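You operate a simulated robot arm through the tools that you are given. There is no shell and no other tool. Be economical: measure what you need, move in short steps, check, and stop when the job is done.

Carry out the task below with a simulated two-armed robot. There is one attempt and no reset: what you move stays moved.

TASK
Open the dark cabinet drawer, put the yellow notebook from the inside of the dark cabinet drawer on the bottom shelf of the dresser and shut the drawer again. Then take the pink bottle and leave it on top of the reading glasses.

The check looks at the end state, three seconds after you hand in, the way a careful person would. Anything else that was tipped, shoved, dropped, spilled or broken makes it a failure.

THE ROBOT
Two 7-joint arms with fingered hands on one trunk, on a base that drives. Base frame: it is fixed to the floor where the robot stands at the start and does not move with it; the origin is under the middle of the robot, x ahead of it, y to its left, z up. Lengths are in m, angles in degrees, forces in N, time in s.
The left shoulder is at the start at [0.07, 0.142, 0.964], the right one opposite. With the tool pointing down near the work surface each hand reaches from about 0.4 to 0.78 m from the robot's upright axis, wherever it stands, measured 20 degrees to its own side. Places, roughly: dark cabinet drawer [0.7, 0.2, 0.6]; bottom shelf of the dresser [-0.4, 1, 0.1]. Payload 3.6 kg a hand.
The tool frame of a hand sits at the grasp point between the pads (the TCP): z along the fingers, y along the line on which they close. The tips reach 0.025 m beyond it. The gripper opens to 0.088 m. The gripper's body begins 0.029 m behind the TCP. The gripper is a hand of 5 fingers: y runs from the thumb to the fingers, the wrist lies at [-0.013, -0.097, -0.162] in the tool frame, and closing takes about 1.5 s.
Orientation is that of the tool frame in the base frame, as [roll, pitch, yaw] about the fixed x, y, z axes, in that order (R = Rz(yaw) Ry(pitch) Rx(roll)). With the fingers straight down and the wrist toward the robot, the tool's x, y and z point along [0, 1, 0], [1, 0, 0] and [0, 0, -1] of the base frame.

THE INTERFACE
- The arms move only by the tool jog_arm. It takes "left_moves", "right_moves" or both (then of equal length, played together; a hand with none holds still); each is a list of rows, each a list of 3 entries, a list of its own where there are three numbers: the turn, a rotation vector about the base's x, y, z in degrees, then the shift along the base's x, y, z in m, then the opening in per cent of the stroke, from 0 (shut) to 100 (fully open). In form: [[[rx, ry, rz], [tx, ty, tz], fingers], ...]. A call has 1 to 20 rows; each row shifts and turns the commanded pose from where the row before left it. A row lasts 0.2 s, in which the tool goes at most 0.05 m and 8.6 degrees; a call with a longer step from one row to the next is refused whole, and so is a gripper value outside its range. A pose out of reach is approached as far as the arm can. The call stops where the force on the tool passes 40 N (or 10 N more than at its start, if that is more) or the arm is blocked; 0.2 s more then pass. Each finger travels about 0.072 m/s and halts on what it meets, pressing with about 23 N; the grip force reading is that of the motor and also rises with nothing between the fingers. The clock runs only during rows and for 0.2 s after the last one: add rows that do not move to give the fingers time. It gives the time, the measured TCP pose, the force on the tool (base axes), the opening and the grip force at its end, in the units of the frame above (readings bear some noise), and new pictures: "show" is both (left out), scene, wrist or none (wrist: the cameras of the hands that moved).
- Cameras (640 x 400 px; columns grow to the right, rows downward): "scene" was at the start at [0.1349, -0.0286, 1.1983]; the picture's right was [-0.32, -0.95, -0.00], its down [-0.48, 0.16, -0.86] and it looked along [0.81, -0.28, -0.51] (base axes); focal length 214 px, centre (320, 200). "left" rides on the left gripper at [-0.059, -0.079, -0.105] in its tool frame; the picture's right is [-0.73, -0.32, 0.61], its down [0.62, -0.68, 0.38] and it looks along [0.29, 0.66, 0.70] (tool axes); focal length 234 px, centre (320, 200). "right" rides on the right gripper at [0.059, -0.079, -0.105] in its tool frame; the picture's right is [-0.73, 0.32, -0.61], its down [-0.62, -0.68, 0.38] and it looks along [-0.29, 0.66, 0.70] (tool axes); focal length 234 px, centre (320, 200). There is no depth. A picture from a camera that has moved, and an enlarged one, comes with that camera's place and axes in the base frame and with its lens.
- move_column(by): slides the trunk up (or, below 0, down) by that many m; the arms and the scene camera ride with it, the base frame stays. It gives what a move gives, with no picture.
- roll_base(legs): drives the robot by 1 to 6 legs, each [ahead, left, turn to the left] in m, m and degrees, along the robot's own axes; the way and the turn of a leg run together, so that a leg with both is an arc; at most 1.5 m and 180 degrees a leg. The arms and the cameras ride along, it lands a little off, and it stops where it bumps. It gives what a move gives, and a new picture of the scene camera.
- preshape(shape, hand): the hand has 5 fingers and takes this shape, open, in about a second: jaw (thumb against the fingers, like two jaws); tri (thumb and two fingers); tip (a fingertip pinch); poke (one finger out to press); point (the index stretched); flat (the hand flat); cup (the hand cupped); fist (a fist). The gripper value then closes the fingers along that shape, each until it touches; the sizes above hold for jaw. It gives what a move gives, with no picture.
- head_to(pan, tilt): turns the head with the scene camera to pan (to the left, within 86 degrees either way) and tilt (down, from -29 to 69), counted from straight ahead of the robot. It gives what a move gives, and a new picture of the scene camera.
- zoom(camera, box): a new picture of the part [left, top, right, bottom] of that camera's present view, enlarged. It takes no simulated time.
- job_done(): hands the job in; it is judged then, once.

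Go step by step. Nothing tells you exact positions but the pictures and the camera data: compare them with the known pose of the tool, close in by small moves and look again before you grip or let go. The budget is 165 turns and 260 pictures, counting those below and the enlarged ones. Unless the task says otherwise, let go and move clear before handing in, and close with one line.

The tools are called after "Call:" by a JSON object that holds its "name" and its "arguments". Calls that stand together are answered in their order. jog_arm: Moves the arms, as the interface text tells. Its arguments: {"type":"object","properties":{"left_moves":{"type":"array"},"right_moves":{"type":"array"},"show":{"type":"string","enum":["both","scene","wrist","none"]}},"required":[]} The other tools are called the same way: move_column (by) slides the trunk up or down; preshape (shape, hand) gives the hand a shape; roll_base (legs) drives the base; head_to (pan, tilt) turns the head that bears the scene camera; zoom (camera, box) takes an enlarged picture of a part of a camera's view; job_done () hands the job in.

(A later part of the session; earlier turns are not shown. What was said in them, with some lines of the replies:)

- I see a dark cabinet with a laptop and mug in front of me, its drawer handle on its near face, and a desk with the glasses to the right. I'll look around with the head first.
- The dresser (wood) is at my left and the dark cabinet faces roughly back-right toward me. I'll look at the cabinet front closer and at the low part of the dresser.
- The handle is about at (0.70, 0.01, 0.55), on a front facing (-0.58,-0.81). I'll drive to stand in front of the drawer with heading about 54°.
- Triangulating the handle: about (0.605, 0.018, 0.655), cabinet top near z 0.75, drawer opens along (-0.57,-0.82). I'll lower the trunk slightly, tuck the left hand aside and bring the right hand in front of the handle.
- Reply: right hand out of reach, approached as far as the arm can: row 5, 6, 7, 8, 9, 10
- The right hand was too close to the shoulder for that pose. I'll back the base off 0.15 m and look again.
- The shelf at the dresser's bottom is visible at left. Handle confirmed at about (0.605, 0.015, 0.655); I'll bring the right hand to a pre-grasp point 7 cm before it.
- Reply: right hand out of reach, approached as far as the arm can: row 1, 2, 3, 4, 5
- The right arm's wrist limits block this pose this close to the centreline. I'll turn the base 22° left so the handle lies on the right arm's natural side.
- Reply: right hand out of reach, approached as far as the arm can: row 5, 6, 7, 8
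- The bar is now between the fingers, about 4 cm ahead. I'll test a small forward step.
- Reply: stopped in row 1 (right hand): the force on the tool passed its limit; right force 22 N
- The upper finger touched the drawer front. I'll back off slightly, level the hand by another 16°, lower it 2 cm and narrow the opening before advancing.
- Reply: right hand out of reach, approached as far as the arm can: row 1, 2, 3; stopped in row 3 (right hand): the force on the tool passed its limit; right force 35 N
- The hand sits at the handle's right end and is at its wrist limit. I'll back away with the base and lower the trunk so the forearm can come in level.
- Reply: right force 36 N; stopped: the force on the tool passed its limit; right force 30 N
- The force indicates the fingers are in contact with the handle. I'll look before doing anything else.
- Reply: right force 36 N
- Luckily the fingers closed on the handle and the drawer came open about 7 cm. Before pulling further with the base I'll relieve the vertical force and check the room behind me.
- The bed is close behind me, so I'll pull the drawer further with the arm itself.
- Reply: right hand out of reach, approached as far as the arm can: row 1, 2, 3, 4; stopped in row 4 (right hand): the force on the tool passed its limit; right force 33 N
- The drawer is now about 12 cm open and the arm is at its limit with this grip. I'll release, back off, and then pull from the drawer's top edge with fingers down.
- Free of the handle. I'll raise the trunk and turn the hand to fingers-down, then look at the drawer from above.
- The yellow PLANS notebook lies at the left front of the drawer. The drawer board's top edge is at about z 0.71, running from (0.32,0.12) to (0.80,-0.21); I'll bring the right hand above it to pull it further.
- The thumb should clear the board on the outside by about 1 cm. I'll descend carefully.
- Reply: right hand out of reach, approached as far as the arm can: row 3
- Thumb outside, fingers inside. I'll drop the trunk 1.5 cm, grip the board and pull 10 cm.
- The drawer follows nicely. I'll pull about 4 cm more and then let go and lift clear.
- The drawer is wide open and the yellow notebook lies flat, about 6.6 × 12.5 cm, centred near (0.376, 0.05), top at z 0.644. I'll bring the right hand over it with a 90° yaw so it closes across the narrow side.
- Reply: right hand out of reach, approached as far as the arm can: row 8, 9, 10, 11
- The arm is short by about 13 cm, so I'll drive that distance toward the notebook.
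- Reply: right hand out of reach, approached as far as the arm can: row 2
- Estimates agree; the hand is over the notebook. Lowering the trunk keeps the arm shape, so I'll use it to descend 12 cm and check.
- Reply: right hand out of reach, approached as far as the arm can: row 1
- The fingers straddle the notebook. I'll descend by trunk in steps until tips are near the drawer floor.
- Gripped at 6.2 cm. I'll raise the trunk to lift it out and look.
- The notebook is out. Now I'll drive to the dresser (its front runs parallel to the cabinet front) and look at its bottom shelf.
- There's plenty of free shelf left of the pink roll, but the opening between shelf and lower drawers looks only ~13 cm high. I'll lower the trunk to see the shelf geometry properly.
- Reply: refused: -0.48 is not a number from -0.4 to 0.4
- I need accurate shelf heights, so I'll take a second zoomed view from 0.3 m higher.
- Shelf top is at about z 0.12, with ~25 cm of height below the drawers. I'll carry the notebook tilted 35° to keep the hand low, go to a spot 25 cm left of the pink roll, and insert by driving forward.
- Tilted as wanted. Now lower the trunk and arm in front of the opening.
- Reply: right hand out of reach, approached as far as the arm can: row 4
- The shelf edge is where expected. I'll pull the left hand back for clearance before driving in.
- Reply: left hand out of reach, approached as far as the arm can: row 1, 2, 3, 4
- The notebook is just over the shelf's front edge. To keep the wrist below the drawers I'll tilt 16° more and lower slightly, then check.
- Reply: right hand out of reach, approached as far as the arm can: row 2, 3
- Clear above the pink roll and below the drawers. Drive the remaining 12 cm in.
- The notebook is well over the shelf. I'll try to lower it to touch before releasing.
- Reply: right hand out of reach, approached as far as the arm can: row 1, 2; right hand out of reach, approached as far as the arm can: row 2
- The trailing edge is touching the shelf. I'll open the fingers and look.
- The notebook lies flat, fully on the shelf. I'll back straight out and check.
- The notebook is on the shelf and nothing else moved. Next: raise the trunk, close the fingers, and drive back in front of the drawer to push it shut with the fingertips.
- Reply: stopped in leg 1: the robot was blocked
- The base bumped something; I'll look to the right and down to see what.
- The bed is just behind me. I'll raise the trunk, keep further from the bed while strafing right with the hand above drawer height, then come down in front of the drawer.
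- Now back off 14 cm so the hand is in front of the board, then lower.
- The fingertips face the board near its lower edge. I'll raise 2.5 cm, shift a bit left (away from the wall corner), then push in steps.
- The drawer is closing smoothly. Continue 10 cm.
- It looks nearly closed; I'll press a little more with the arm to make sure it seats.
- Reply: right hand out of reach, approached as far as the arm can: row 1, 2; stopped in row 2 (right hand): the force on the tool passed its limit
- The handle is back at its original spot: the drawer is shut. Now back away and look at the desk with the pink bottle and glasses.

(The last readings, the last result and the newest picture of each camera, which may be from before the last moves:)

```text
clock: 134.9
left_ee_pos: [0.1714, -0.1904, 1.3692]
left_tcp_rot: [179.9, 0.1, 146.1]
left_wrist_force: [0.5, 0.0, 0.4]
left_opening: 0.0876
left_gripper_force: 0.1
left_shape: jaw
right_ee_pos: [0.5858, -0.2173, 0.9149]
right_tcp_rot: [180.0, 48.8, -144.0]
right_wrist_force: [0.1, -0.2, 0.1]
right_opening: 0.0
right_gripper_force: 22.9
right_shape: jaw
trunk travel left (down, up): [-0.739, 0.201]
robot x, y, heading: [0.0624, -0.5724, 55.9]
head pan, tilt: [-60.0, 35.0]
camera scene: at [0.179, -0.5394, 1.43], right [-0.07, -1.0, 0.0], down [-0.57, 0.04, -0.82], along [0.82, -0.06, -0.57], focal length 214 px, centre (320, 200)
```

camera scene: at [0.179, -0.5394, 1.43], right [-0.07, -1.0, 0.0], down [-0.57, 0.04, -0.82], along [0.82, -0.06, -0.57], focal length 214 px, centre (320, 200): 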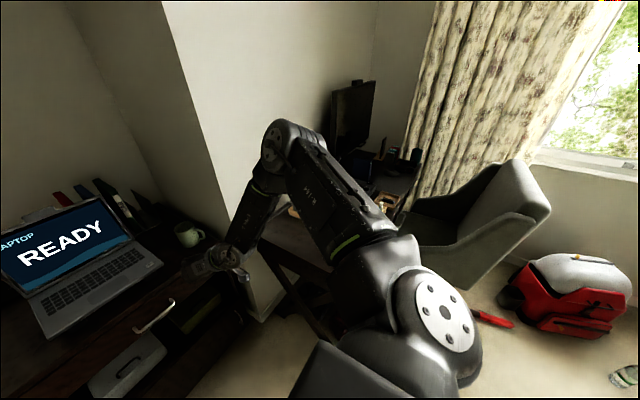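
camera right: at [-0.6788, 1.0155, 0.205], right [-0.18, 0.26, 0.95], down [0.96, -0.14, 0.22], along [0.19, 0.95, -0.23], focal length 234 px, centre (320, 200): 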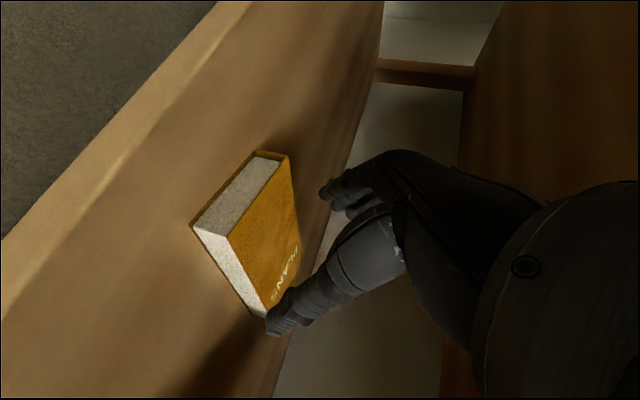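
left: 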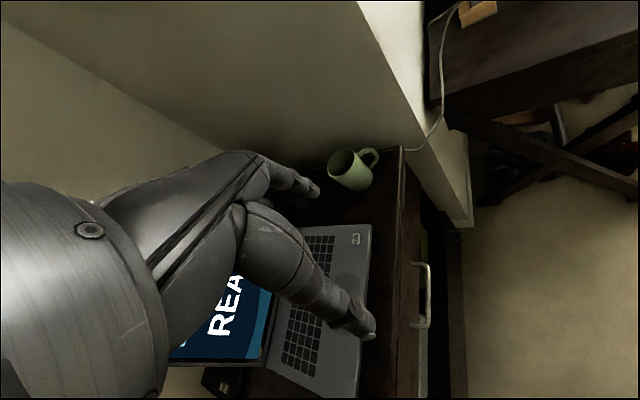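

The right arm hides the desk. I'll turn to face the desk (heading about 0°) with raised trunk, staying clear of the bed and the desk leg.

Call:
{"name": "move_column", "arguments": {"by": 0.1}}

Call:
{"name": "roll_base", "arguments": {"legs": [[0.1, -0.05, -28], [0, 0, -28]]}}

Call:
{"name": "head_to", "arguments": {"pan": 5, "tilt": 40}}

```text
clock: 136.2
left_ee_pos: [0.1722, -0.1893, 1.4696]
left_tcp_rot: [179.9, 0.1, 146.0]
left_wrist_force: [-0.7, -0.5, 0.0]
left_opening: 0.0879
left_gripper_force: 0.0
left_shape: jaw
right_ee_pos: [0.5853, -0.2177, 1.0158]
right_tcp_rot: [-179.9, 48.9, -143.9]
right_wrist_force: [-1.0, -0.4, 0.6]
right_opening: 0.0
right_gripper_force: 23.0
right_shape: jaw
trunk travel left (down, up): [-0.839, 0.101]
robot x, y, heading: [0.0633, -0.5788, 55.9]
head pan, tilt: [-60.0, 35.0]
```

```text
clock: 139.4
left_ee_pos: [0.5497, -0.4166, 1.4698]
left_tcp_rot: [179.9, 0.1, 90.4]
left_wrist_force: [0.5, 0.4, 0.4]
left_opening: 0.0878
left_gripper_force: 0.0
left_shape: jaw
right_ee_pos: [0.7601, -0.7745, 1.0158]
right_tcp_rot: [179.8, 49.0, 160.2]
right_wrist_force: [-0.4, 0.0, -0.1]
right_opening: 0.0002
right_gripper_force: 23.4
right_shape: jaw
trunk travel left (down, up): [-0.839, 0.101]
robot x, y, heading: [0.1703, -0.5459, 0.1]
head pan, tilt: [-60.0, 35.0]
camera scene: at [0.2649, -0.6204, 1.53], right [-0.86, -0.51, 0.0], down [-0.29, 0.49, -0.82], along [0.41, -0.71, -0.57], focal length 214 px, centre (320, 200)
```

scene: 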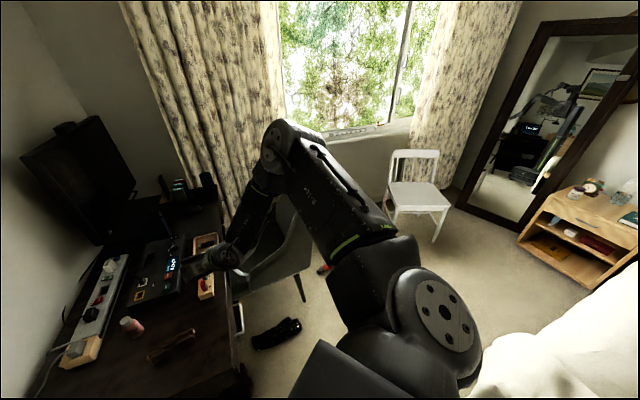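

```text
clock: 140.8
left_ee_pos: [0.5504, -0.4175, 1.4691]
left_tcp_rot: [179.9, 0.1, 90.3]
left_wrist_force: [0.4, -0.3, -0.2]
left_opening: 0.0879
left_gripper_force: 0.1
left_shape: jaw
right_ee_pos: [0.7605, -0.7758, 1.0152]
right_tcp_rot: [179.8, 48.9, 160.2]
right_wrist_force: [0.0, 0.4, 0.3]
right_opening: 0.0
right_gripper_force: 23.1
right_shape: jaw
trunk travel left (down, up): [-0.839, 0.101]
robot x, y, heading: [0.1706, -0.5483, -0.0]
head pan, tilt: [5.0, 40.0]
camera scene: at [0.3048, -0.5372, 1.5224], right [0.09, -1.0, 0.0], down [-0.64, -0.06, -0.77], along [0.76, 0.07, -0.64], focal length 214 px, centre (320, 200)
```

scene: 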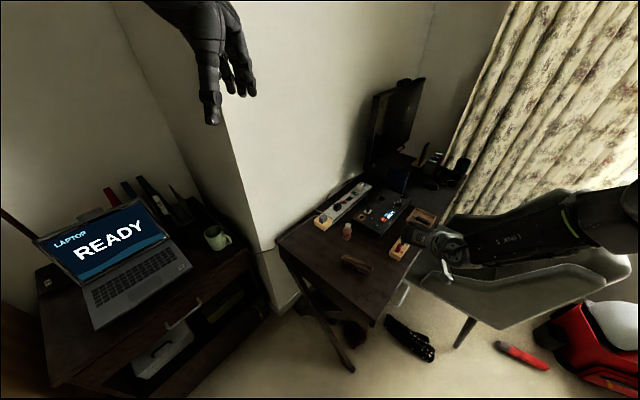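

Call:
{"name": "zoom", "arguments": {"camera": "scene", "box": [270, 170, 430, 300]}}

```text
3.08 times, centred on (350, 235) of scene
camera zoom: at [0.3048, -0.5372, 1.5224], right [0.09, -1.0, 0.0], down [-0.64, -0.06, -0.77], along [0.76, 0.07, -0.64], focal length 660 px, centre (228, 92)
```

zoom: 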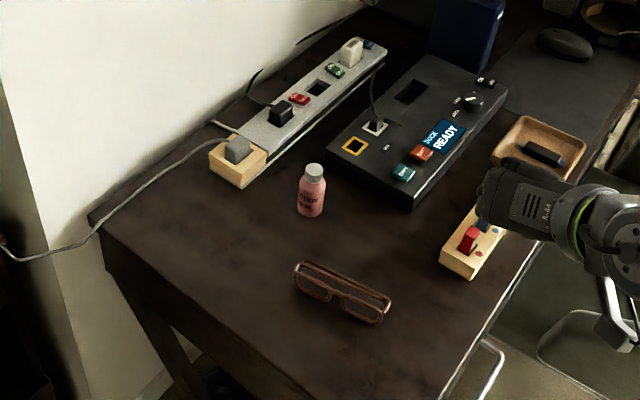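

Bottle centre is about (0.96,-0.60,0.80) and the folded glasses near (0.80,-0.63); desk top around z 0.76. I'll reposition the base and turn the right hand to fingers-down, neutral yaw.

Call:
{"name": "roll_base", "arguments": {"legs": [[0.1, 0.17, 0]]}}

Call:
{"name": "jog_arm", "arguments": {"right_moves": [[[2.8, 7.7, 0], [0, 0, 0], 50], [[2.8, 7.7, 0], [0, 0, 0], 50], [[2.8, 7.7, 0], [0, 0, 0], 50], [[2.8, 7.7, 0], [0, 0, 0], 50], [[2.8, 7.7, 0], [0, 0, 0], 50], [[2.8, 7.7, 0], [0, 0, 0], 50], [[0, 0, -8.2], [-0.01, 0, 0], 70], [[0, 0, -8.2], [-0.01, 0, 0], 70], [[0, 0, -8.2], [-0.01, 0, 0], 70], [[0, 0, -8.2], [-0.01, 0, 0], 70], [[0, 0, -8.2], [0, 0, 0], 70], [[0, 0, -8.2], [0, 0, 0], 70], [[0, 0, -8.2], [0, 0, 0], 70], [[0, 0, -8.2], [0, 0, 0], 70], [[0, 0, -8.2], [0, 0, 0], 70], [[0, 0, -8.2], [0, 0, 0], 70]]}}

```text
clock: 142.3
left_ee_pos: [0.647, -0.2503, 1.4714]
left_tcp_rot: [179.8, -0.1, 90.3]
left_wrist_force: [0.6, 0.1, 0.1]
left_opening: 0.0876
left_gripper_force: 0.0
left_shape: jaw
right_ee_pos: [0.8574, -0.6069, 1.0156]
right_tcp_rot: [179.9, 48.8, 160.2]
right_wrist_force: [-0.9, -0.2, -0.3]
right_opening: 0.0
right_gripper_force: 22.3
right_shape: jaw
trunk travel left (down, up): [-0.839, 0.101]
robot x, y, heading: [0.2758, -0.3745, 0.3]
head pan, tilt: [5.0, 40.0]
camera scene: at [0.4015, -0.3694, 1.5227], right [0.09, -1.0, 0.0], down [-0.64, -0.06, -0.77], along [0.76, 0.07, -0.64], focal length 214 px, centre (320, 200)
```

scene: 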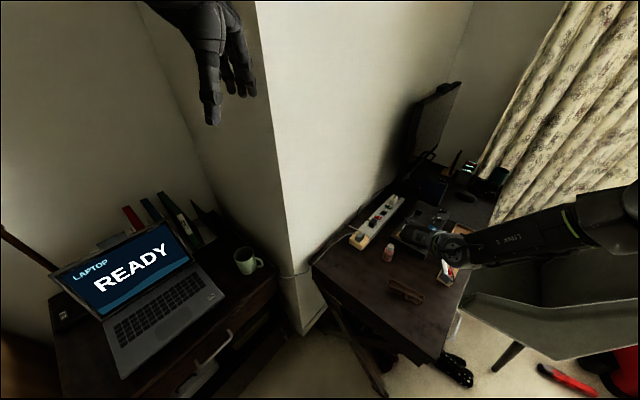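

```text
clock: 145.8
left_ee_pos: [0.6495, -0.2468, 1.4706]
left_tcp_rot: [179.9, 0.1, 90.4]
left_wrist_force: [0.2, -0.9, -0.1]
left_opening: 0.0878
left_gripper_force: 0.0
left_shape: jaw
right_ee_pos: [0.7337, -0.5853, 1.0118]
right_tcp_rot: [-178.7, 13.2, 79.9]
right_wrist_force: [-0.8, -0.2, -0.7]
right_opening: 0.061
right_gripper_force: 0.1
right_shape: jaw
right hand out of reach, approached as far as the arm can: row 3, 4, 5, 6, 7, 12, 13, 14, 15, 16
trunk travel left (down, up): [-0.839, 0.101]
robot x, y, heading: [0.2663, -0.3762, 0.2]
head pan, tilt: [5.0, 40.0]
camera scene: at [0.4033, -0.366, 1.5225], right [0.09, -1.0, 0.0], down [-0.64, -0.06, -0.77], along [0.76, 0.07, -0.64], focal length 214 px, centre (320, 200)
camera right: at [0.6711, -0.4926, 1.1019], right [0.23, -0.62, 0.75], down [-0.8, -0.56, -0.22], along [0.55, -0.55, -0.63], focal length 234 px, centre (320, 200)
```

scene: 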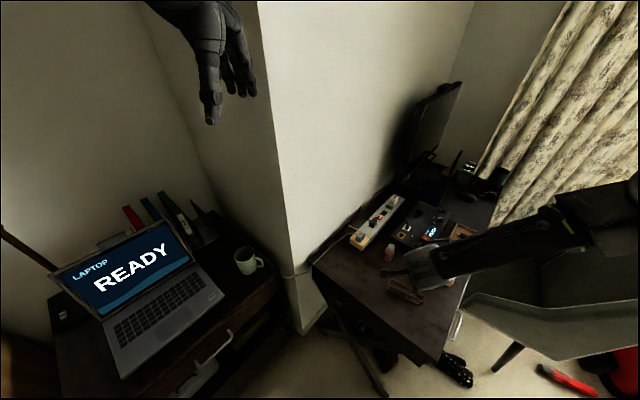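
right: 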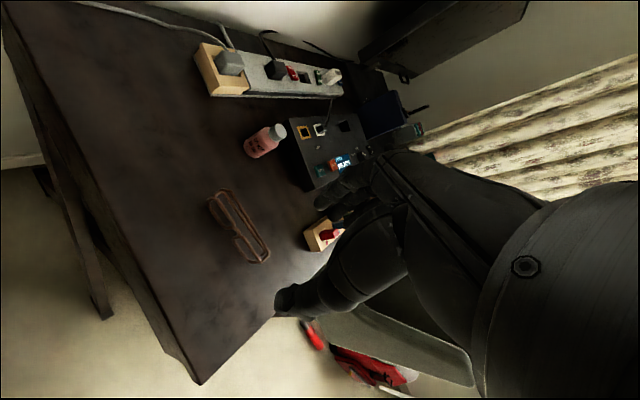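

Triangulated: bottle centre (0.96,-0.60), z≈0.79; glasses centre (0.812,-0.643), top about z 0.76. I'll lower the trunk and straighten the hand.

Call:
{"name": "move_column", "arguments": {"by": -0.1}}

Call:
{"name": "jog_arm", "arguments": {"right_moves": [[[6.4, -1.15, 0], [0, 0, 0], 70], [[6.4, -1.15, 0], [0, 0, 0], 70], [[0, 0, 0], [0, 0, 0], 70]]}}

```text
clock: 147.1
left_ee_pos: [0.6484, -0.2466, 1.3701]
left_tcp_rot: [179.9, 0.1, 90.3]
left_wrist_force: [-0.2, -0.6, -0.2]
left_opening: 0.0877
left_gripper_force: 0.1
left_shape: jaw
right_ee_pos: [0.7337, -0.5844, 0.9116]
right_tcp_rot: [-178.6, 13.1, 80.1]
right_wrist_force: [-0.5, 0.9, -0.8]
right_opening: 0.0614
right_gripper_force: 0.0
right_shape: jaw
trunk travel left (down, up): [-0.739, 0.201]
robot x, y, heading: [0.2687, -0.3744, 0.0]
head pan, tilt: [5.0, 40.0]
```

```text
clock: 147.9
left_ee_pos: [0.6503, -0.2455, 1.3708]
left_tcp_rot: [179.8, 0.1, 90.3]
left_wrist_force: [-0.7, 0.4, -0.6]
left_opening: 0.088
left_gripper_force: 0.1
left_shape: jaw
right_ee_pos: [0.7341, -0.5822, 0.9108]
right_tcp_rot: [-178.7, 0.2, 80.1]
right_wrist_force: [-0.6, 0.5, -0.1]
right_opening: 0.0615
right_gripper_force: 0.0
right_shape: jaw
trunk travel left (down, up): [-0.739, 0.201]
robot x, y, heading: [0.2714, -0.3743, 0.3]
head pan, tilt: [5.0, 40.0]
camera scene: at [0.4039, -0.365, 1.4224], right [0.09, -1.0, 0.0], down [-0.64, -0.06, -0.77], along [0.76, 0.07, -0.64], focal length 214 px, centre (320, 200)
camera right: at [0.6674, -0.5142, 1.0177], right [0.21, -0.77, 0.6], down [-0.79, -0.5, -0.37], along [0.58, -0.4, -0.71], focal length 234 px, centre (320, 200)
```

scene: 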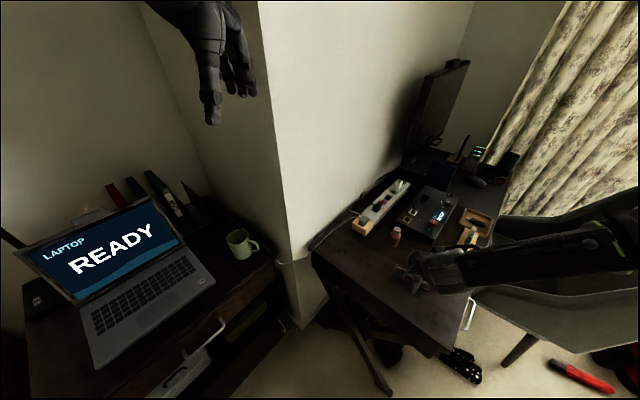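
right: 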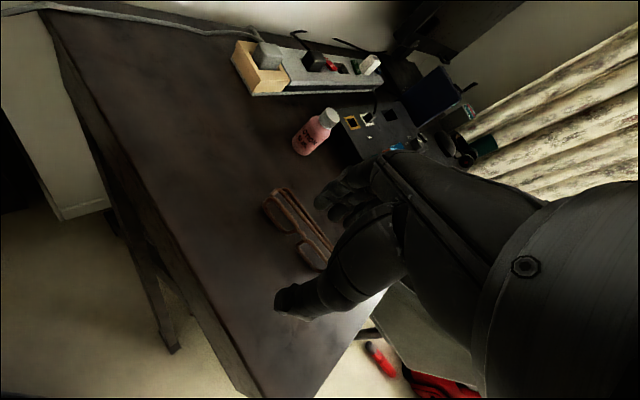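

The black box is close behind the bottle, so I'll close sideways: yaw the hand +65° while moving above the bottle.

Call:
{"name": "jog_arm", "arguments": {"right_moves": [[[0, 0, 8.1], [0.0285, -0.0023, 0], 70], [[0, 0, 8.1], [0.0285, -0.0023, 0], 70], [[0, 0, 8.1], [0.0285, -0.0023, 0], 70], [[0, 0, 8.1], [0.0285, -0.0023, 0], 70], [[0, 0, 8.1], [0.0285, -0.0023, 0], 70], [[0, 0, 8.1], [0.0285, -0.0023, 0], 70], [[0, 0, 8.1], [0.0285, -0.0023, 0], 70], [[0, 0, 8.1], [0.0285, -0.0023, 0], 70], [[0, 0, 0], [0, 0, 0], 70]]}}

```text
clock: 149.9
left_ee_pos: [0.6489, -0.2462, 1.37]
left_tcp_rot: [179.9, 0.1, 90.3]
left_wrist_force: [-0.3, 1.0, 0.2]
left_opening: 0.0877
left_gripper_force: 0.1
left_shape: jaw
right_ee_pos: [0.8786, -0.6237, 0.9533]
right_tcp_rot: [-176.6, 0.5, 137.8]
right_wrist_force: [-1.7, -0.1, 0.3]
right_opening: 0.0612
right_gripper_force: 0.0
right_shape: jaw
right hand out of reach, approached as far as the arm can: row 5, 6, 7, 8
trunk travel left (down, up): [-0.739, 0.201]
robot x, y, heading: [0.271, -0.3741, 0.2]
head pan, tilt: [5.0, 40.0]
camera scene: at [0.4035, -0.3659, 1.4225], right [0.09, -1.0, 0.0], down [-0.64, -0.06, -0.77], along [0.76, 0.07, -0.64], focal length 214 px, centre (320, 200)
camera right: at [0.7852, -0.6384, 1.0625], right [0.77, -0.22, 0.59], down [-0.01, -0.94, -0.34], along [0.63, 0.25, -0.73], focal length 234 px, centre (320, 200)
```

scene: 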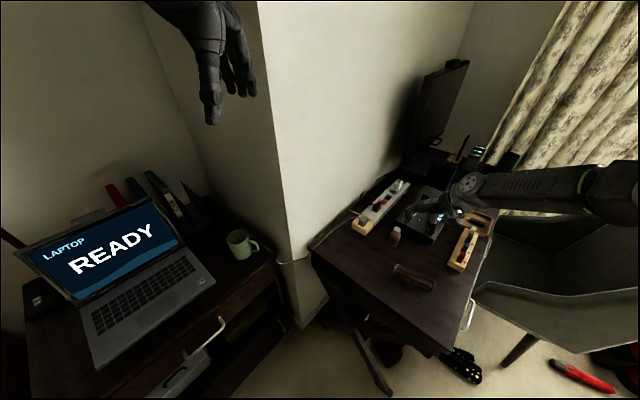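
right: 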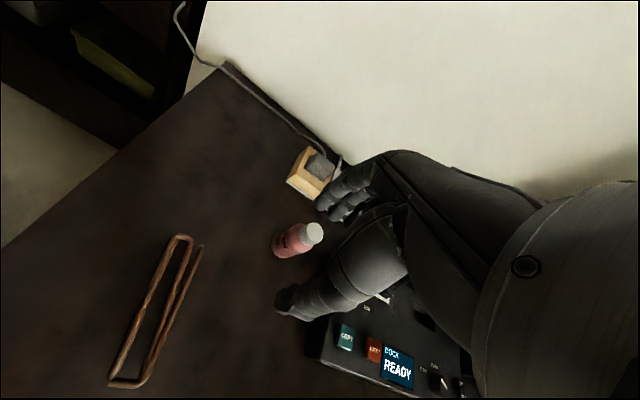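

I'll pull the left hand back from the wall corner and drive 8.5 cm ahead, which should put the right hand over the bottle.

Call:
{"name": "jog_arm", "arguments": {"left_moves": [[[0, 0, 0], [-0.04, 0.02, 0], 100], [[0, 0, 0], [-0.04, 0.02, 0], 100], [[0, 0, 0], [-0.04, 0.02, 0], 100]], "show": "none"}}

Call:
{"name": "roll_base", "arguments": {"legs": [[0.085, 0.02, 0]]}}

Call:
{"name": "zoom", "arguments": {"camera": "right", "box": [0, 0, 640, 400]}}

```text
clock: 150.7
left_ee_pos: [0.6016, -0.2359, 1.3082]
left_tcp_rot: [179.8, 0.2, 90.3]
left_wrist_force: [0.3, 0.7, -0.2]
left_opening: 0.0879
left_gripper_force: 0.0
left_shape: jaw
left hand out of reach, approached as far as the arm can: row 1, 2, 3
right_ee_pos: [0.879, -0.6227, 0.9533]
right_tcp_rot: [-176.6, 0.5, 137.7]
right_wrist_force: [0.1, -0.7, 0.4]
right_opening: 0.061
right_gripper_force: 0.0
right_shape: jaw
trunk travel left (down, up): [-0.739, 0.201]
robot x, y, heading: [0.2663, -0.3758, 0.1]
head pan, tilt: [5.0, 40.0]
```

```text
clock: 151.8
left_ee_pos: [0.6854, -0.2154, 1.3088]
left_tcp_rot: [179.9, 0.2, 90.3]
left_wrist_force: [-0.6, 0.7, 0.1]
left_opening: 0.0877
left_gripper_force: 0.1
left_shape: jaw
right_ee_pos: [0.9621, -0.604, 0.9545]
right_tcp_rot: [-176.5, 0.7, 137.6]
right_wrist_force: [0.4, -0.3, 0.7]
right_opening: 0.0612
right_gripper_force: 0.0
right_shape: jaw
trunk travel left (down, up): [-0.739, 0.201]
robot x, y, heading: [0.3523, -0.353, 0.3]
head pan, tilt: [5.0, 40.0]
camera scene: at [0.4868, -0.3458, 1.4227], right [0.09, -1.0, 0.0], down [-0.64, -0.06, -0.77], along [0.76, 0.07, -0.64], focal length 214 px, centre (320, 200)
```

scene: 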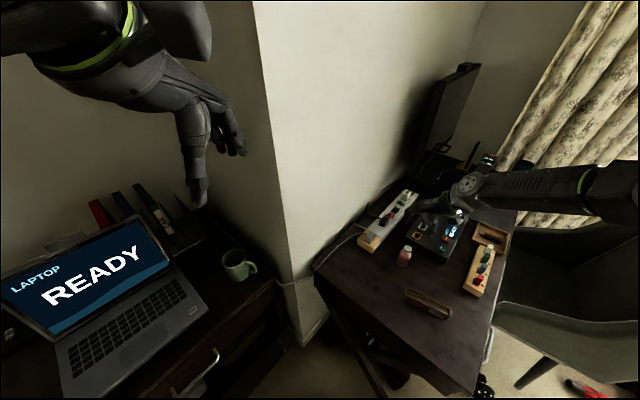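

```text
1.00 times, centred on (320, 200) of right
camera zoom: at [0.8688, -0.6183, 1.063], right [0.77, -0.22, 0.6], down [-0.01, -0.94, -0.34], along [0.63, 0.25, -0.73], focal length 234 px, centre (320, 200)
```

zoom: 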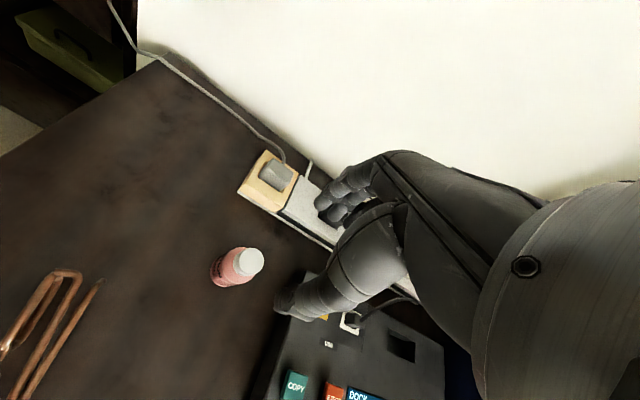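

The hand is centred over the bottle. Descend 12 cm with the trunk and check.

Call:
{"name": "move_column", "arguments": {"by": -0.12}}

Call:
{"name": "zoom", "arguments": {"camera": "right", "box": [120, 100, 520, 350]}}

Call:
{"name": "zoom", "arguments": {"camera": "scene", "box": [360, 130, 520, 230]}}

```text
clock: 153.3
left_ee_pos: [0.6859, -0.2162, 1.1879]
left_tcp_rot: [179.8, 0.1, 90.2]
left_wrist_force: [-0.4, 0.8, 0.2]
left_opening: 0.0878
left_gripper_force: 0.1
left_shape: jaw
right_ee_pos: [0.9641, -0.6035, 0.8344]
right_tcp_rot: [-176.6, 0.7, 137.6]
right_wrist_force: [-0.4, 0.2, -0.5]
right_opening: 0.0612
right_gripper_force: 0.1
right_shape: jaw
trunk travel left (down, up): [-0.619, 0.321]
robot x, y, heading: [0.3533, -0.3554, 0.2]
head pan, tilt: [5.0, 40.0]
```

```text
1.60 times, centred on (320, 225) of right
camera zoom: at [0.8698, -0.6181, 0.9425], right [0.77, -0.22, 0.59], down [-0.01, -0.94, -0.34], along [0.63, 0.25, -0.73], focal length 375 px, centre (320, 160)
```

zoom: 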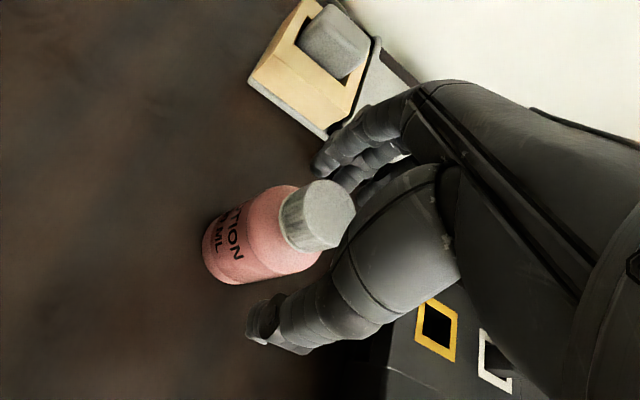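

```text
4.00 times, centred on (440, 180) of scene
camera zoom: at [0.4882, -0.3456, 1.3025], right [0.09, -1.0, 0.0], down [-0.64, -0.06, -0.77], along [0.76, 0.07, -0.64], focal length 858 px, centre (-160, 280)
```

zoom: 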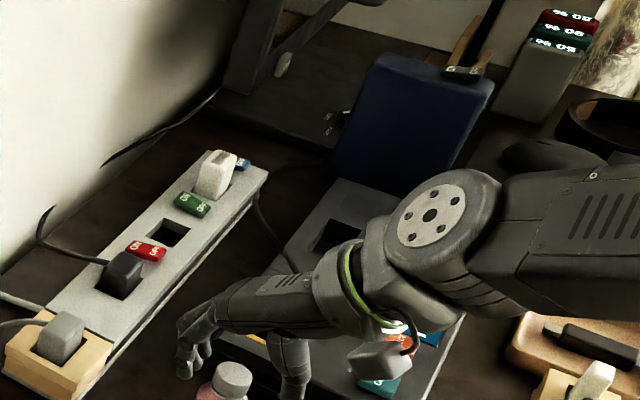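

Well centred. Descend 2.8 cm more and close gently.

Call:
{"name": "move_column", "arguments": {"by": -0.03}}

Call:
{"name": "jog_arm", "arguments": {"right_moves": [[[0, 0, 0], [-0.001, 0.001, 0], 50], [[0, 0, 0], [0, 0, 0], 35], [[0, 0, 0], [0, 0, 0], 25], [[0, 0, 0], [0, 0, 0], 20], [[0, 0, 0], [0, 0, 0], 20], [[0, 0, 0], [0, 0, 0], 20]], "show": "wrist"}}

```text
clock: 154.0
left_ee_pos: [0.6861, -0.215, 1.1594]
left_tcp_rot: [179.7, 0.2, 90.3]
left_wrist_force: [-1.0, 0.1, 0.3]
left_opening: 0.0881
left_gripper_force: 0.1
left_shape: jaw
right_ee_pos: [0.964, -0.6034, 0.8048]
right_tcp_rot: [-176.5, 0.6, 137.6]
right_wrist_force: [-0.3, 0.5, 0.1]
right_opening: 0.0611
right_gripper_force: 0.1
right_shape: jaw
trunk travel left (down, up): [-0.589, 0.351]
robot x, y, heading: [0.3561, -0.3528, 0.2]
head pan, tilt: [5.0, 40.0]
```

```text
clock: 155.4
left_ee_pos: [0.687, -0.2152, 1.1588]
left_tcp_rot: [179.9, 0.0, 90.2]
left_wrist_force: [-0.3, -0.4, -0.1]
left_opening: 0.0878
left_gripper_force: 0.0
left_shape: jaw
right_ee_pos: [0.9638, -0.6023, 0.8034]
right_tcp_rot: [-176.5, 0.6, 137.7]
right_wrist_force: [0.1, 0.2, 0.7]
right_opening: 0.0308
right_gripper_force: 23.0
right_shape: jaw
trunk travel left (down, up): [-0.589, 0.351]
robot x, y, heading: [0.3563, -0.3559, 0.3]
head pan, tilt: [5.0, 40.0]
camera right: at [0.869, -0.6172, 0.9125], right [0.77, -0.22, 0.59], down [-0.01, -0.94, -0.34], along [0.63, 0.25, -0.73], focal length 234 px, centre (320, 200)
```

right: 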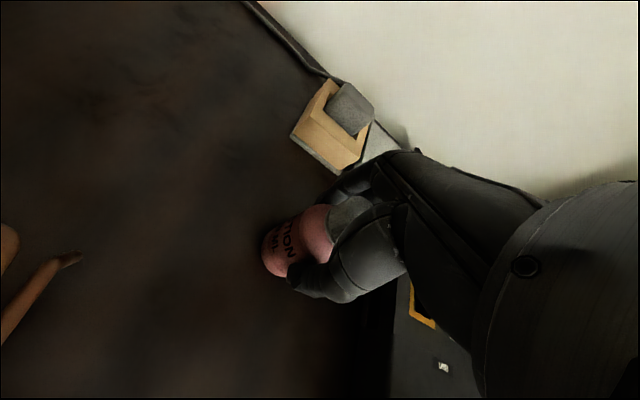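

Gripped at 3.1 cm. Lift 8 cm and carry it over the glasses.

Call:
{"name": "move_column", "arguments": {"by": 0.08}}

Call:
{"name": "jog_arm", "arguments": {"right_moves": [[[0, 0, 0], [-0.025, -0.007, 0], 20], [[0, 0, 0], [-0.026, -0.0075, 0], 20], [[0, 0, 0], [-0.026, -0.0075, 0], 20], [[0, 0, 0], [-0.026, -0.0075, 0], 20], [[0, 0, 0], [-0.026, -0.0075, 0], 20], [[0, 0, 0], [-0.026, -0.0075, 0], 20], [[0, 0, 0], [0, 0, 0], 20]]}}

Call:
{"name": "zoom", "arguments": {"camera": "scene", "box": [340, 180, 500, 280]}}

```text
clock: 156.6
left_ee_pos: [0.6878, -0.2146, 1.2377]
left_tcp_rot: [179.9, 0.1, 90.3]
left_wrist_force: [-0.8, -0.4, -0.6]
left_opening: 0.088
left_gripper_force: 0.0
left_shape: jaw
right_ee_pos: [0.963, -0.603, 0.8824]
right_tcp_rot: [-176.5, 0.6, 137.6]
right_wrist_force: [0.4, 0.5, -1.4]
right_opening: 0.0305
right_gripper_force: 23.6
right_shape: jaw
trunk travel left (down, up): [-0.669, 0.271]
robot x, y, heading: [0.3556, -0.3543, 0.1]
head pan, tilt: [5.0, 40.0]
```

```text
clock: 158.2
left_ee_pos: [0.6874, -0.2153, 1.2386]
left_tcp_rot: [179.9, 0.1, 90.3]
left_wrist_force: [0.0, -0.5, -0.2]
left_opening: 0.0878
left_gripper_force: 0.0
left_shape: jaw
right_ee_pos: [0.8086, -0.6468, 0.8828]
right_tcp_rot: [-176.4, 0.7, 137.6]
right_wrist_force: [-0.3, 0.5, -0.7]
right_opening: 0.0307
right_gripper_force: 22.8
right_shape: jaw
trunk travel left (down, up): [-0.669, 0.271]
robot x, y, heading: [0.3556, -0.3533, 0.3]
head pan, tilt: [5.0, 40.0]
camera scene: at [0.4894, -0.3453, 1.3524], right [0.09, -1.0, 0.0], down [-0.64, -0.06, -0.77], along [0.76, 0.07, -0.64], focal length 214 px, centre (320, 200)
camera right: at [0.7148, -0.6613, 0.9927], right [0.77, -0.22, 0.59], down [-0.01, -0.94, -0.33], along [0.63, 0.25, -0.73], focal length 234 px, centre (320, 200)
```

scene: 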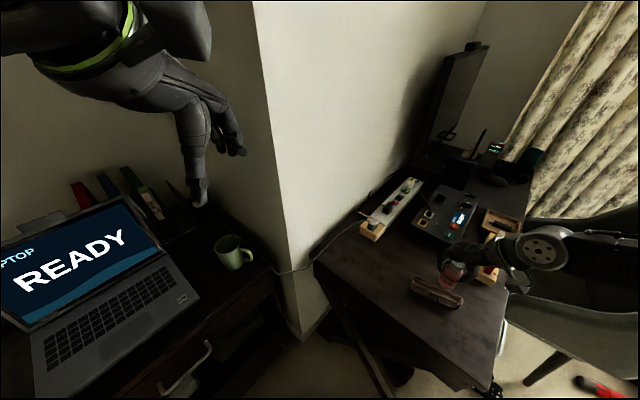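
right: 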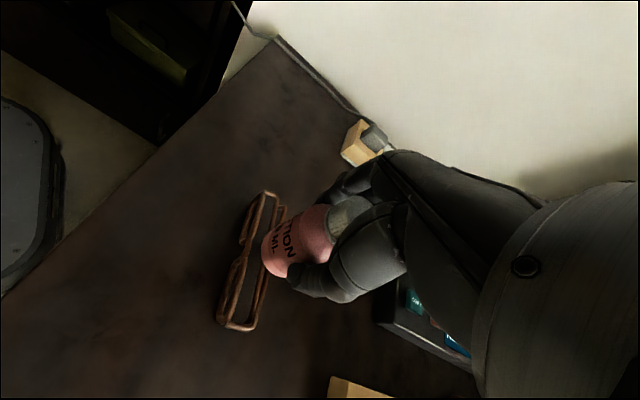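

```text
4.00 times, centred on (420, 230) of scene
camera zoom: at [0.4894, -0.3453, 1.3524], right [0.09, -1.0, 0.0], down [-0.64, -0.06, -0.77], along [0.76, 0.07, -0.64], focal length 858 px, centre (-80, 80)
```

zoom: 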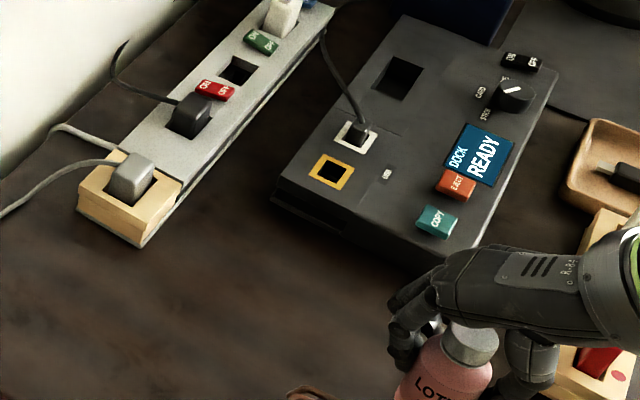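

The glasses' centre comes out at about (0.817,-0.645). I'll nudge over it, lower partly and look from the head.

Call:
{"name": "jog_arm", "arguments": {"right_moves": [[[0, 0, 0], [0.008, 0.002, 0], 20], [[0, 0, 0], [0, 0, 0], 20]], "show": "none"}}

Call:
{"name": "move_column", "arguments": {"by": -0.03}}

Call:
{"name": "head_to", "arguments": {"pan": -38, "tilt": 50}}

Call:
{"name": "zoom", "arguments": {"camera": "right", "box": [160, 130, 480, 330]}}

```text
clock: 158.8
left_ee_pos: [0.6869, -0.2152, 1.2382]
left_tcp_rot: [179.9, 0.1, 90.4]
left_wrist_force: [-0.4, -0.9, 0.1]
left_opening: 0.088
left_gripper_force: 0.0
left_shape: jaw
right_ee_pos: [0.8168, -0.6448, 0.8846]
right_tcp_rot: [-176.5, 0.6, 137.7]
right_wrist_force: [-0.4, -0.2, -1.3]
right_opening: 0.0306
right_gripper_force: 22.9
right_shape: jaw
trunk travel left (down, up): [-0.669, 0.271]
robot x, y, heading: [0.3499, -0.3544, 0.3]
head pan, tilt: [5.0, 40.0]
```

```text
clock: 159.5
left_ee_pos: [0.6867, -0.2165, 1.2084]
left_tcp_rot: [179.7, 0.1, 90.3]
left_wrist_force: [-0.4, -0.1, 0.4]
left_opening: 0.0878
left_gripper_force: 0.1
left_shape: jaw
right_ee_pos: [0.8163, -0.6451, 0.8534]
right_tcp_rot: [-176.5, 0.7, 137.7]
right_wrist_force: [-0.5, -0.3, -0.9]
right_opening: 0.0306
right_gripper_force: 22.7
right_shape: jaw
trunk travel left (down, up): [-0.639, 0.301]
robot x, y, heading: [0.3557, -0.3543, 0.5]
head pan, tilt: [5.0, 40.0]
```

```text
clock: 160.6
left_ee_pos: [0.6873, -0.2163, 1.2092]
left_tcp_rot: [179.9, 0.1, 90.4]
left_wrist_force: [0.1, 0.0, 0.8]
left_opening: 0.0876
left_gripper_force: 0.1
left_shape: jaw
right_ee_pos: [0.8173, -0.6446, 0.8545]
right_tcp_rot: [-176.5, 0.6, 137.7]
right_wrist_force: [-0.7, -0.8, -0.4]
right_opening: 0.031
right_gripper_force: 23.2
right_shape: jaw
trunk travel left (down, up): [-0.639, 0.301]
robot x, y, heading: [0.3548, -0.3534, 0.2]
head pan, tilt: [-38.0, 50.0]
camera scene: at [0.465, -0.4005, 1.3083], right [-0.61, -0.79, 0.0], down [-0.61, 0.47, -0.64], along [0.51, -0.39, -0.77], focal length 214 px, centre (320, 200)
```

scene: 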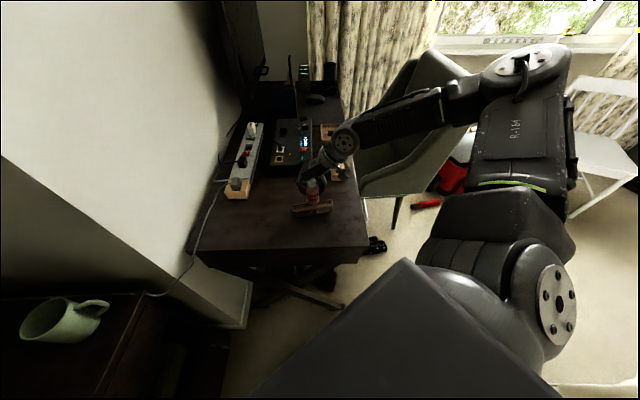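

```text
2.00 times, centred on (320, 230) of right
camera zoom: at [0.7226, -0.6598, 0.9627], right [0.77, -0.22, 0.59], down [-0.01, -0.94, -0.33], along [0.63, 0.25, -0.73], focal length 468 px, centre (320, 140)
```

zoom: 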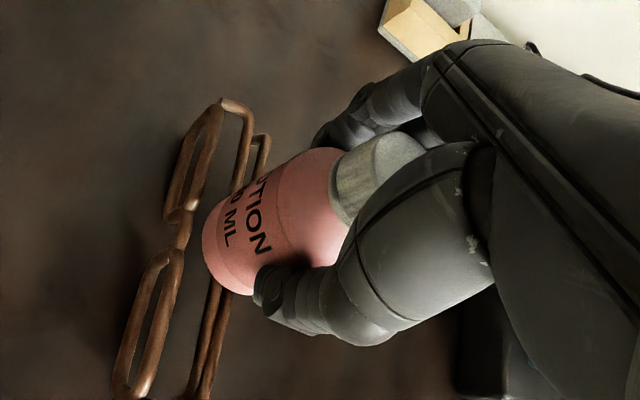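

Call:
{"name": "zoom", "arguments": {"camera": "scene", "box": [270, 160, 370, 225]}}

```text
6.15 times, centred on (320, 192) of scene
camera zoom: at [0.465, -0.4005, 1.3083], right [-0.61, -0.79, 0.0], down [-0.61, 0.47, -0.64], along [0.51, -0.39, -0.77], focal length 1320 px, centre (320, 246)
```

zoom: 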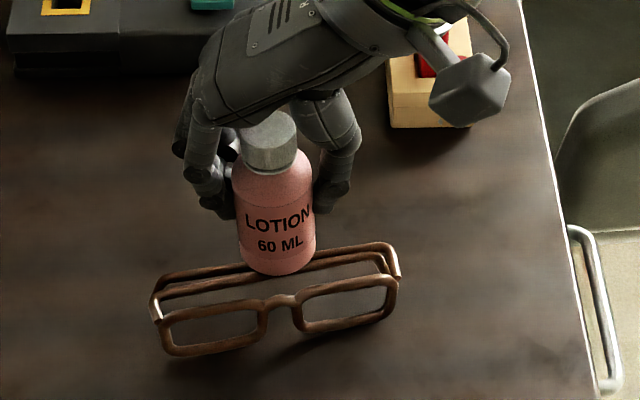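

The glasses' frame stands about 3.3 cm high with folded temples behind; the bottle base is centred between them, roughly 1.7 cm above. I'll lower in small steps watching the force.

Call:
{"name": "jog_arm", "arguments": {"right_moves": [[[0, 0, 0], [0, 0, -0.005], 20], [[0, 0, 0], [0, 0, -0.005], 20], [[0, 0, 0], [0, 0, 0], 20]], "show": "none"}}

Call:
{"name": "jog_arm", "arguments": {"right_moves": [[[0, 0, 0], [0, 0, -0.003], 20], [[0, 0, 0], [0, 0, 0], 20]], "show": "none"}}

Call:
{"name": "zoom", "arguments": {"camera": "scene", "box": [270, 160, 370, 225]}}

```text
clock: 161.4
left_ee_pos: [0.6868, -0.2158, 1.2098]
left_tcp_rot: [180.0, 0.1, 90.2]
left_wrist_force: [0.7, -0.9, 0.0]
left_opening: 0.0876
left_gripper_force: 0.1
left_shape: jaw
right_ee_pos: [0.8163, -0.6448, 0.8439]
right_tcp_rot: [-176.5, 0.6, 137.6]
right_wrist_force: [0.3, 0.8, -1.0]
right_opening: 0.0307
right_gripper_force: 23.2
right_shape: jaw
trunk travel left (down, up): [-0.639, 0.301]
robot x, y, heading: [0.3559, -0.3571, 0.2]
head pan, tilt: [-38.0, 50.0]
```

```text
clock: 162.0
left_ee_pos: [0.685, -0.2151, 1.2081]
left_tcp_rot: [179.7, 0.1, 90.3]
left_wrist_force: [0.3, 0.7, -0.3]
left_opening: 0.0878
left_gripper_force: 0.1
left_shape: jaw
right_ee_pos: [0.8164, -0.6444, 0.8419]
right_tcp_rot: [-176.6, 0.7, 137.6]
right_wrist_force: [-0.3, -1.3, 9.0]
right_opening: 0.0308
right_gripper_force: 23.0
right_shape: jaw
trunk travel left (down, up): [-0.639, 0.301]
robot x, y, heading: [0.3564, -0.3507, 0.4]
head pan, tilt: [-38.0, 50.0]
```

```text
6.15 times, centred on (320, 192) of scene
camera zoom: at [0.4639, -0.4002, 1.3085], right [-0.61, -0.79, 0.0], down [-0.61, 0.47, -0.64], along [0.51, -0.39, -0.77], focal length 1320 px, centre (320, 246)
```

zoom: 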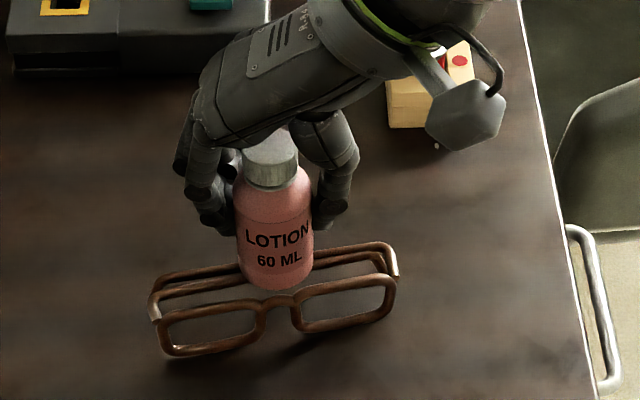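

Contact with 9 N; the base sits centrally over frame and temples. I'll ease up 1 mm, open the fingers slowly and check.

Call:
{"name": "jog_arm", "arguments": {"right_moves": [[[0, 0, 0], [0, 0, 0.001], 30], [[0, 0, 0], [0, 0, 0], 35], [[0, 0, 0], [0, 0, 0], 40], [[0, 0, 0], [0, 0, 0], 45], [[0, 0, 0], [0, 0, 0], 50]], "show": "wrist"}}

Call:
{"name": "zoom", "arguments": {"camera": "scene", "box": [270, 160, 370, 225]}}

```text
clock: 163.2
left_ee_pos: [0.6867, -0.2154, 1.2074]
left_tcp_rot: [180.0, 0.1, 90.4]
left_wrist_force: [0.5, -0.2, -0.4]
left_opening: 0.0878
left_gripper_force: 0.1
left_shape: jaw
right_ee_pos: [0.8169, -0.6452, 0.8416]
right_tcp_rot: [-176.5, 0.6, 137.7]
right_wrist_force: [-0.2, -0.4, 0.3]
right_opening: 0.0434
right_gripper_force: 0.0
right_shape: jaw
trunk travel left (down, up): [-0.639, 0.301]
robot x, y, heading: [0.3569, -0.3525, 0.2]
head pan, tilt: [-38.0, 50.0]
camera right: at [0.7225, -0.6599, 0.9506], right [0.77, -0.22, 0.59], down [-0.01, -0.94, -0.33], along [0.63, 0.25, -0.73], focal length 234 px, centre (320, 200)
```

right: 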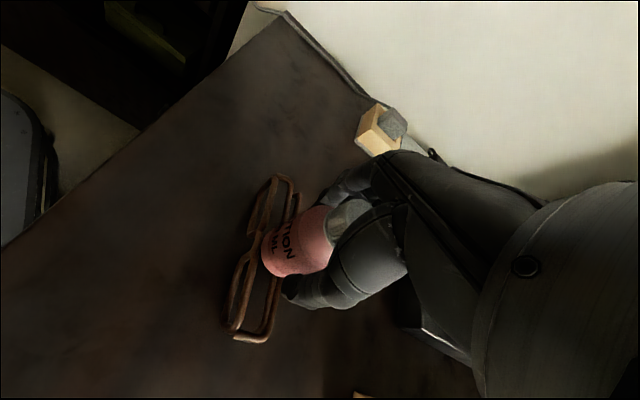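

```text
6.15 times, centred on (320, 192) of scene
camera zoom: at [0.4649, -0.4005, 1.3083], right [-0.61, -0.79, 0.0], down [-0.61, 0.47, -0.64], along [0.51, -0.39, -0.77], focal length 1320 px, centre (320, 246)
```

zoom: 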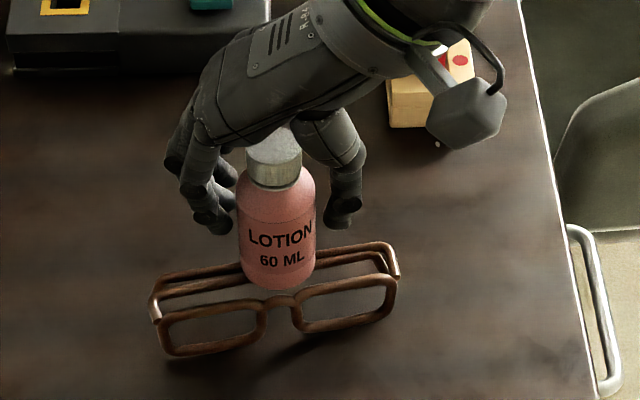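

It stands on the glasses. Open a bit more, wait, and lift the hand straight up slowly.

Call:
{"name": "jog_arm", "arguments": {"right_moves": [[[0, 0, 0], [0, 0, 0], 58], [[0, 0, 0], [0, 0, 0], 65], [[0, 0, 0], [0, 0, 0], 70], [[0, 0, 0], [0, 0, 0], 70], [[0, 0, 0], [0, 0, 0], 70]], "show": "none"}}

Call:
{"name": "move_column", "arguments": {"by": 0.12}}

Call:
{"name": "zoom", "arguments": {"camera": "scene", "box": [260, 180, 380, 260]}}

```text
clock: 164.4
left_ee_pos: [0.6879, -0.2151, 1.2097]
left_tcp_rot: [179.9, 0.1, 90.3]
left_wrist_force: [-0.3, -0.7, 0.6]
left_opening: 0.0878
left_gripper_force: 0.1
left_shape: jaw
right_ee_pos: [0.8173, -0.645, 0.8417]
right_tcp_rot: [-176.4, 0.6, 137.6]
right_wrist_force: [-0.6, -0.7, 0.2]
right_opening: 0.0613
right_gripper_force: 0.0
right_shape: jaw
trunk travel left (down, up): [-0.639, 0.301]
robot x, y, heading: [0.357, -0.3559, 0.3]
head pan, tilt: [-38.0, 50.0]
```

```text
clock: 165.9
left_ee_pos: [0.687, -0.2155, 1.3282]
left_tcp_rot: [179.9, 0.1, 90.3]
left_wrist_force: [-0.4, -0.1, 0.1]
left_opening: 0.0877
left_gripper_force: 0.1
left_shape: jaw
right_ee_pos: [0.8174, -0.6456, 0.9623]
right_tcp_rot: [-176.5, 0.6, 137.7]
right_wrist_force: [-0.1, -0.5, -0.9]
right_opening: 0.0614
right_gripper_force: 0.1
right_shape: jaw
trunk travel left (down, up): [-0.759, 0.181]
robot x, y, heading: [0.3571, -0.3525, 0.1]
head pan, tilt: [-38.0, 50.0]
```

```text
5.00 times, centred on (320, 220) of scene
camera zoom: at [0.465, -0.4006, 1.4282], right [-0.61, -0.79, 0.0], down [-0.61, 0.47, -0.64], along [0.51, -0.39, -0.77], focal length 1072 px, centre (320, 100)
```

zoom: 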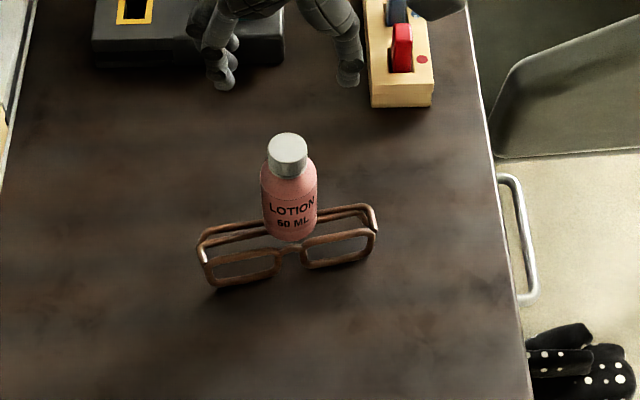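

The bottle stands on the glasses and the hand is free. I'll raise further and check the drawer once more.

Call:
{"name": "move_column", "arguments": {"by": 0.1}}

Call:
{"name": "head_to", "arguments": {"pan": 20, "tilt": 55}}

Call:
{"name": "head_to", "arguments": {"pan": -30, "tilt": 50}}

Call:
{"name": "zoom", "arguments": {"camera": "scene", "box": [230, 130, 390, 290]}}

```text
clock: 167.3
left_ee_pos: [0.6873, -0.2161, 1.4286]
left_tcp_rot: [179.9, 0.1, 90.4]
left_wrist_force: [-0.4, -0.1, 0.5]
left_opening: 0.0878
left_gripper_force: 0.1
left_shape: jaw
right_ee_pos: [0.8171, -0.6461, 1.0612]
right_tcp_rot: [-176.5, 0.6, 137.5]
right_wrist_force: [0.1, 0.1, 0.1]
right_opening: 0.0613
right_gripper_force: 0.0
right_shape: jaw
trunk travel left (down, up): [-0.859, 0.081]
robot x, y, heading: [0.3529, -0.3519, 0.1]
head pan, tilt: [-38.0, 50.0]
```

```text
clock: 168.5
left_ee_pos: [0.6875, -0.2161, 1.4274]
left_tcp_rot: [179.9, 0.1, 90.3]
left_wrist_force: [0.1, 0.4, 0.1]
left_opening: 0.088
left_gripper_force: 0.1
left_shape: jaw
right_ee_pos: [0.8163, -0.6456, 1.063]
right_tcp_rot: [-176.4, 0.7, 137.7]
right_wrist_force: [-0.2, 0.6, -0.8]
right_opening: 0.0613
right_gripper_force: 0.0
right_shape: jaw
trunk travel left (down, up): [-0.859, 0.081]
robot x, y, heading: [0.3543, -0.3542, 0.3]
head pan, tilt: [20.0, 55.0]
camera scene: at [0.4717, -0.3285, 1.5218], right [0.35, -0.94, 0.0], down [-0.77, -0.28, -0.57], along [0.54, 0.2, -0.82], focal length 214 px, centre (320, 200)
```

scene: 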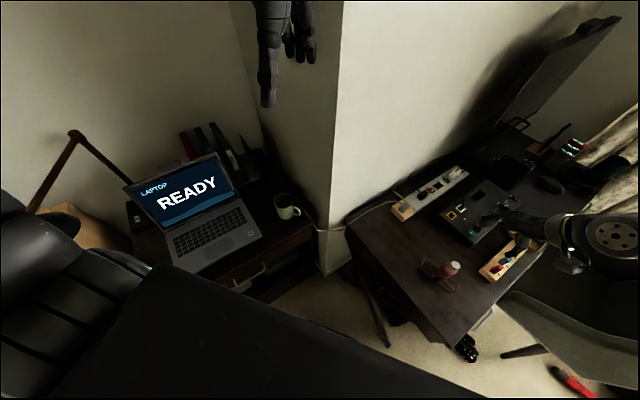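

```text
clock: 169.7
left_ee_pos: [0.6868, -0.2157, 1.4291]
left_tcp_rot: [179.9, 0.1, 90.3]
left_wrist_force: [-0.1, -0.9, 0.7]
left_opening: 0.0882
left_gripper_force: 0.0
left_shape: jaw
right_ee_pos: [0.8181, -0.6448, 1.0617]
right_tcp_rot: [-176.5, 0.5, 137.6]
right_wrist_force: [-0.9, -0.2, 0.1]
right_opening: 0.0613
right_gripper_force: 0.1
right_shape: jaw
trunk travel left (down, up): [-0.859, 0.081]
robot x, y, heading: [0.3545, -0.3526, 0.1]
head pan, tilt: [-30.0, 50.0]
camera scene: at [0.4709, -0.3915, 1.5283], right [-0.49, -0.87, 0.0], down [-0.67, 0.38, -0.64], along [0.56, -0.32, -0.77], focal length 214 px, centre (320, 200)
```

scene: 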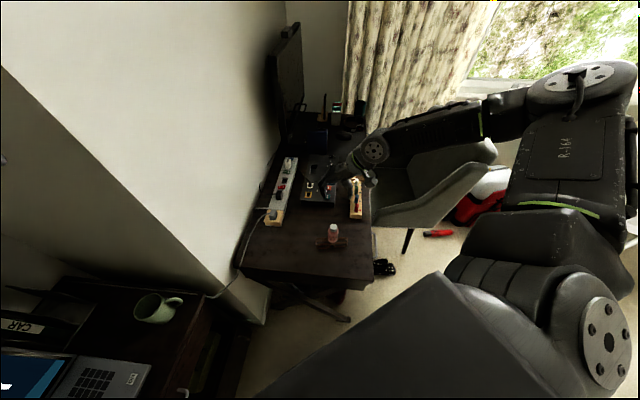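

```text
2.50 times, centred on (310, 210) of scene
camera zoom: at [0.4709, -0.3915, 1.5283], right [-0.49, -0.87, 0.0], down [-0.67, 0.38, -0.64], along [0.56, -0.32, -0.77], focal length 536 px, centre (345, 175)
```

zoom: 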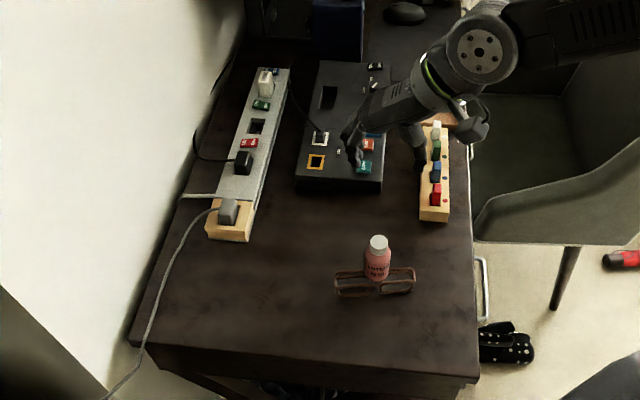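

The drawer is shut, the notebook is on the shelf, and the bottle is standing steadily on the glasses with both hands clear, so I'm handing in.

Call:
{"name": "job_done", "arguments": {}}

```text
The job is handed in.
```

The yellow notebook is lying flat on the dresser's bottom shelf, the dark cabinet drawer is shut, and the pink bottle is standing upright on the reading glasses; the base bumped the bed once while I was driving, and I saw nothing knocked over or moved.
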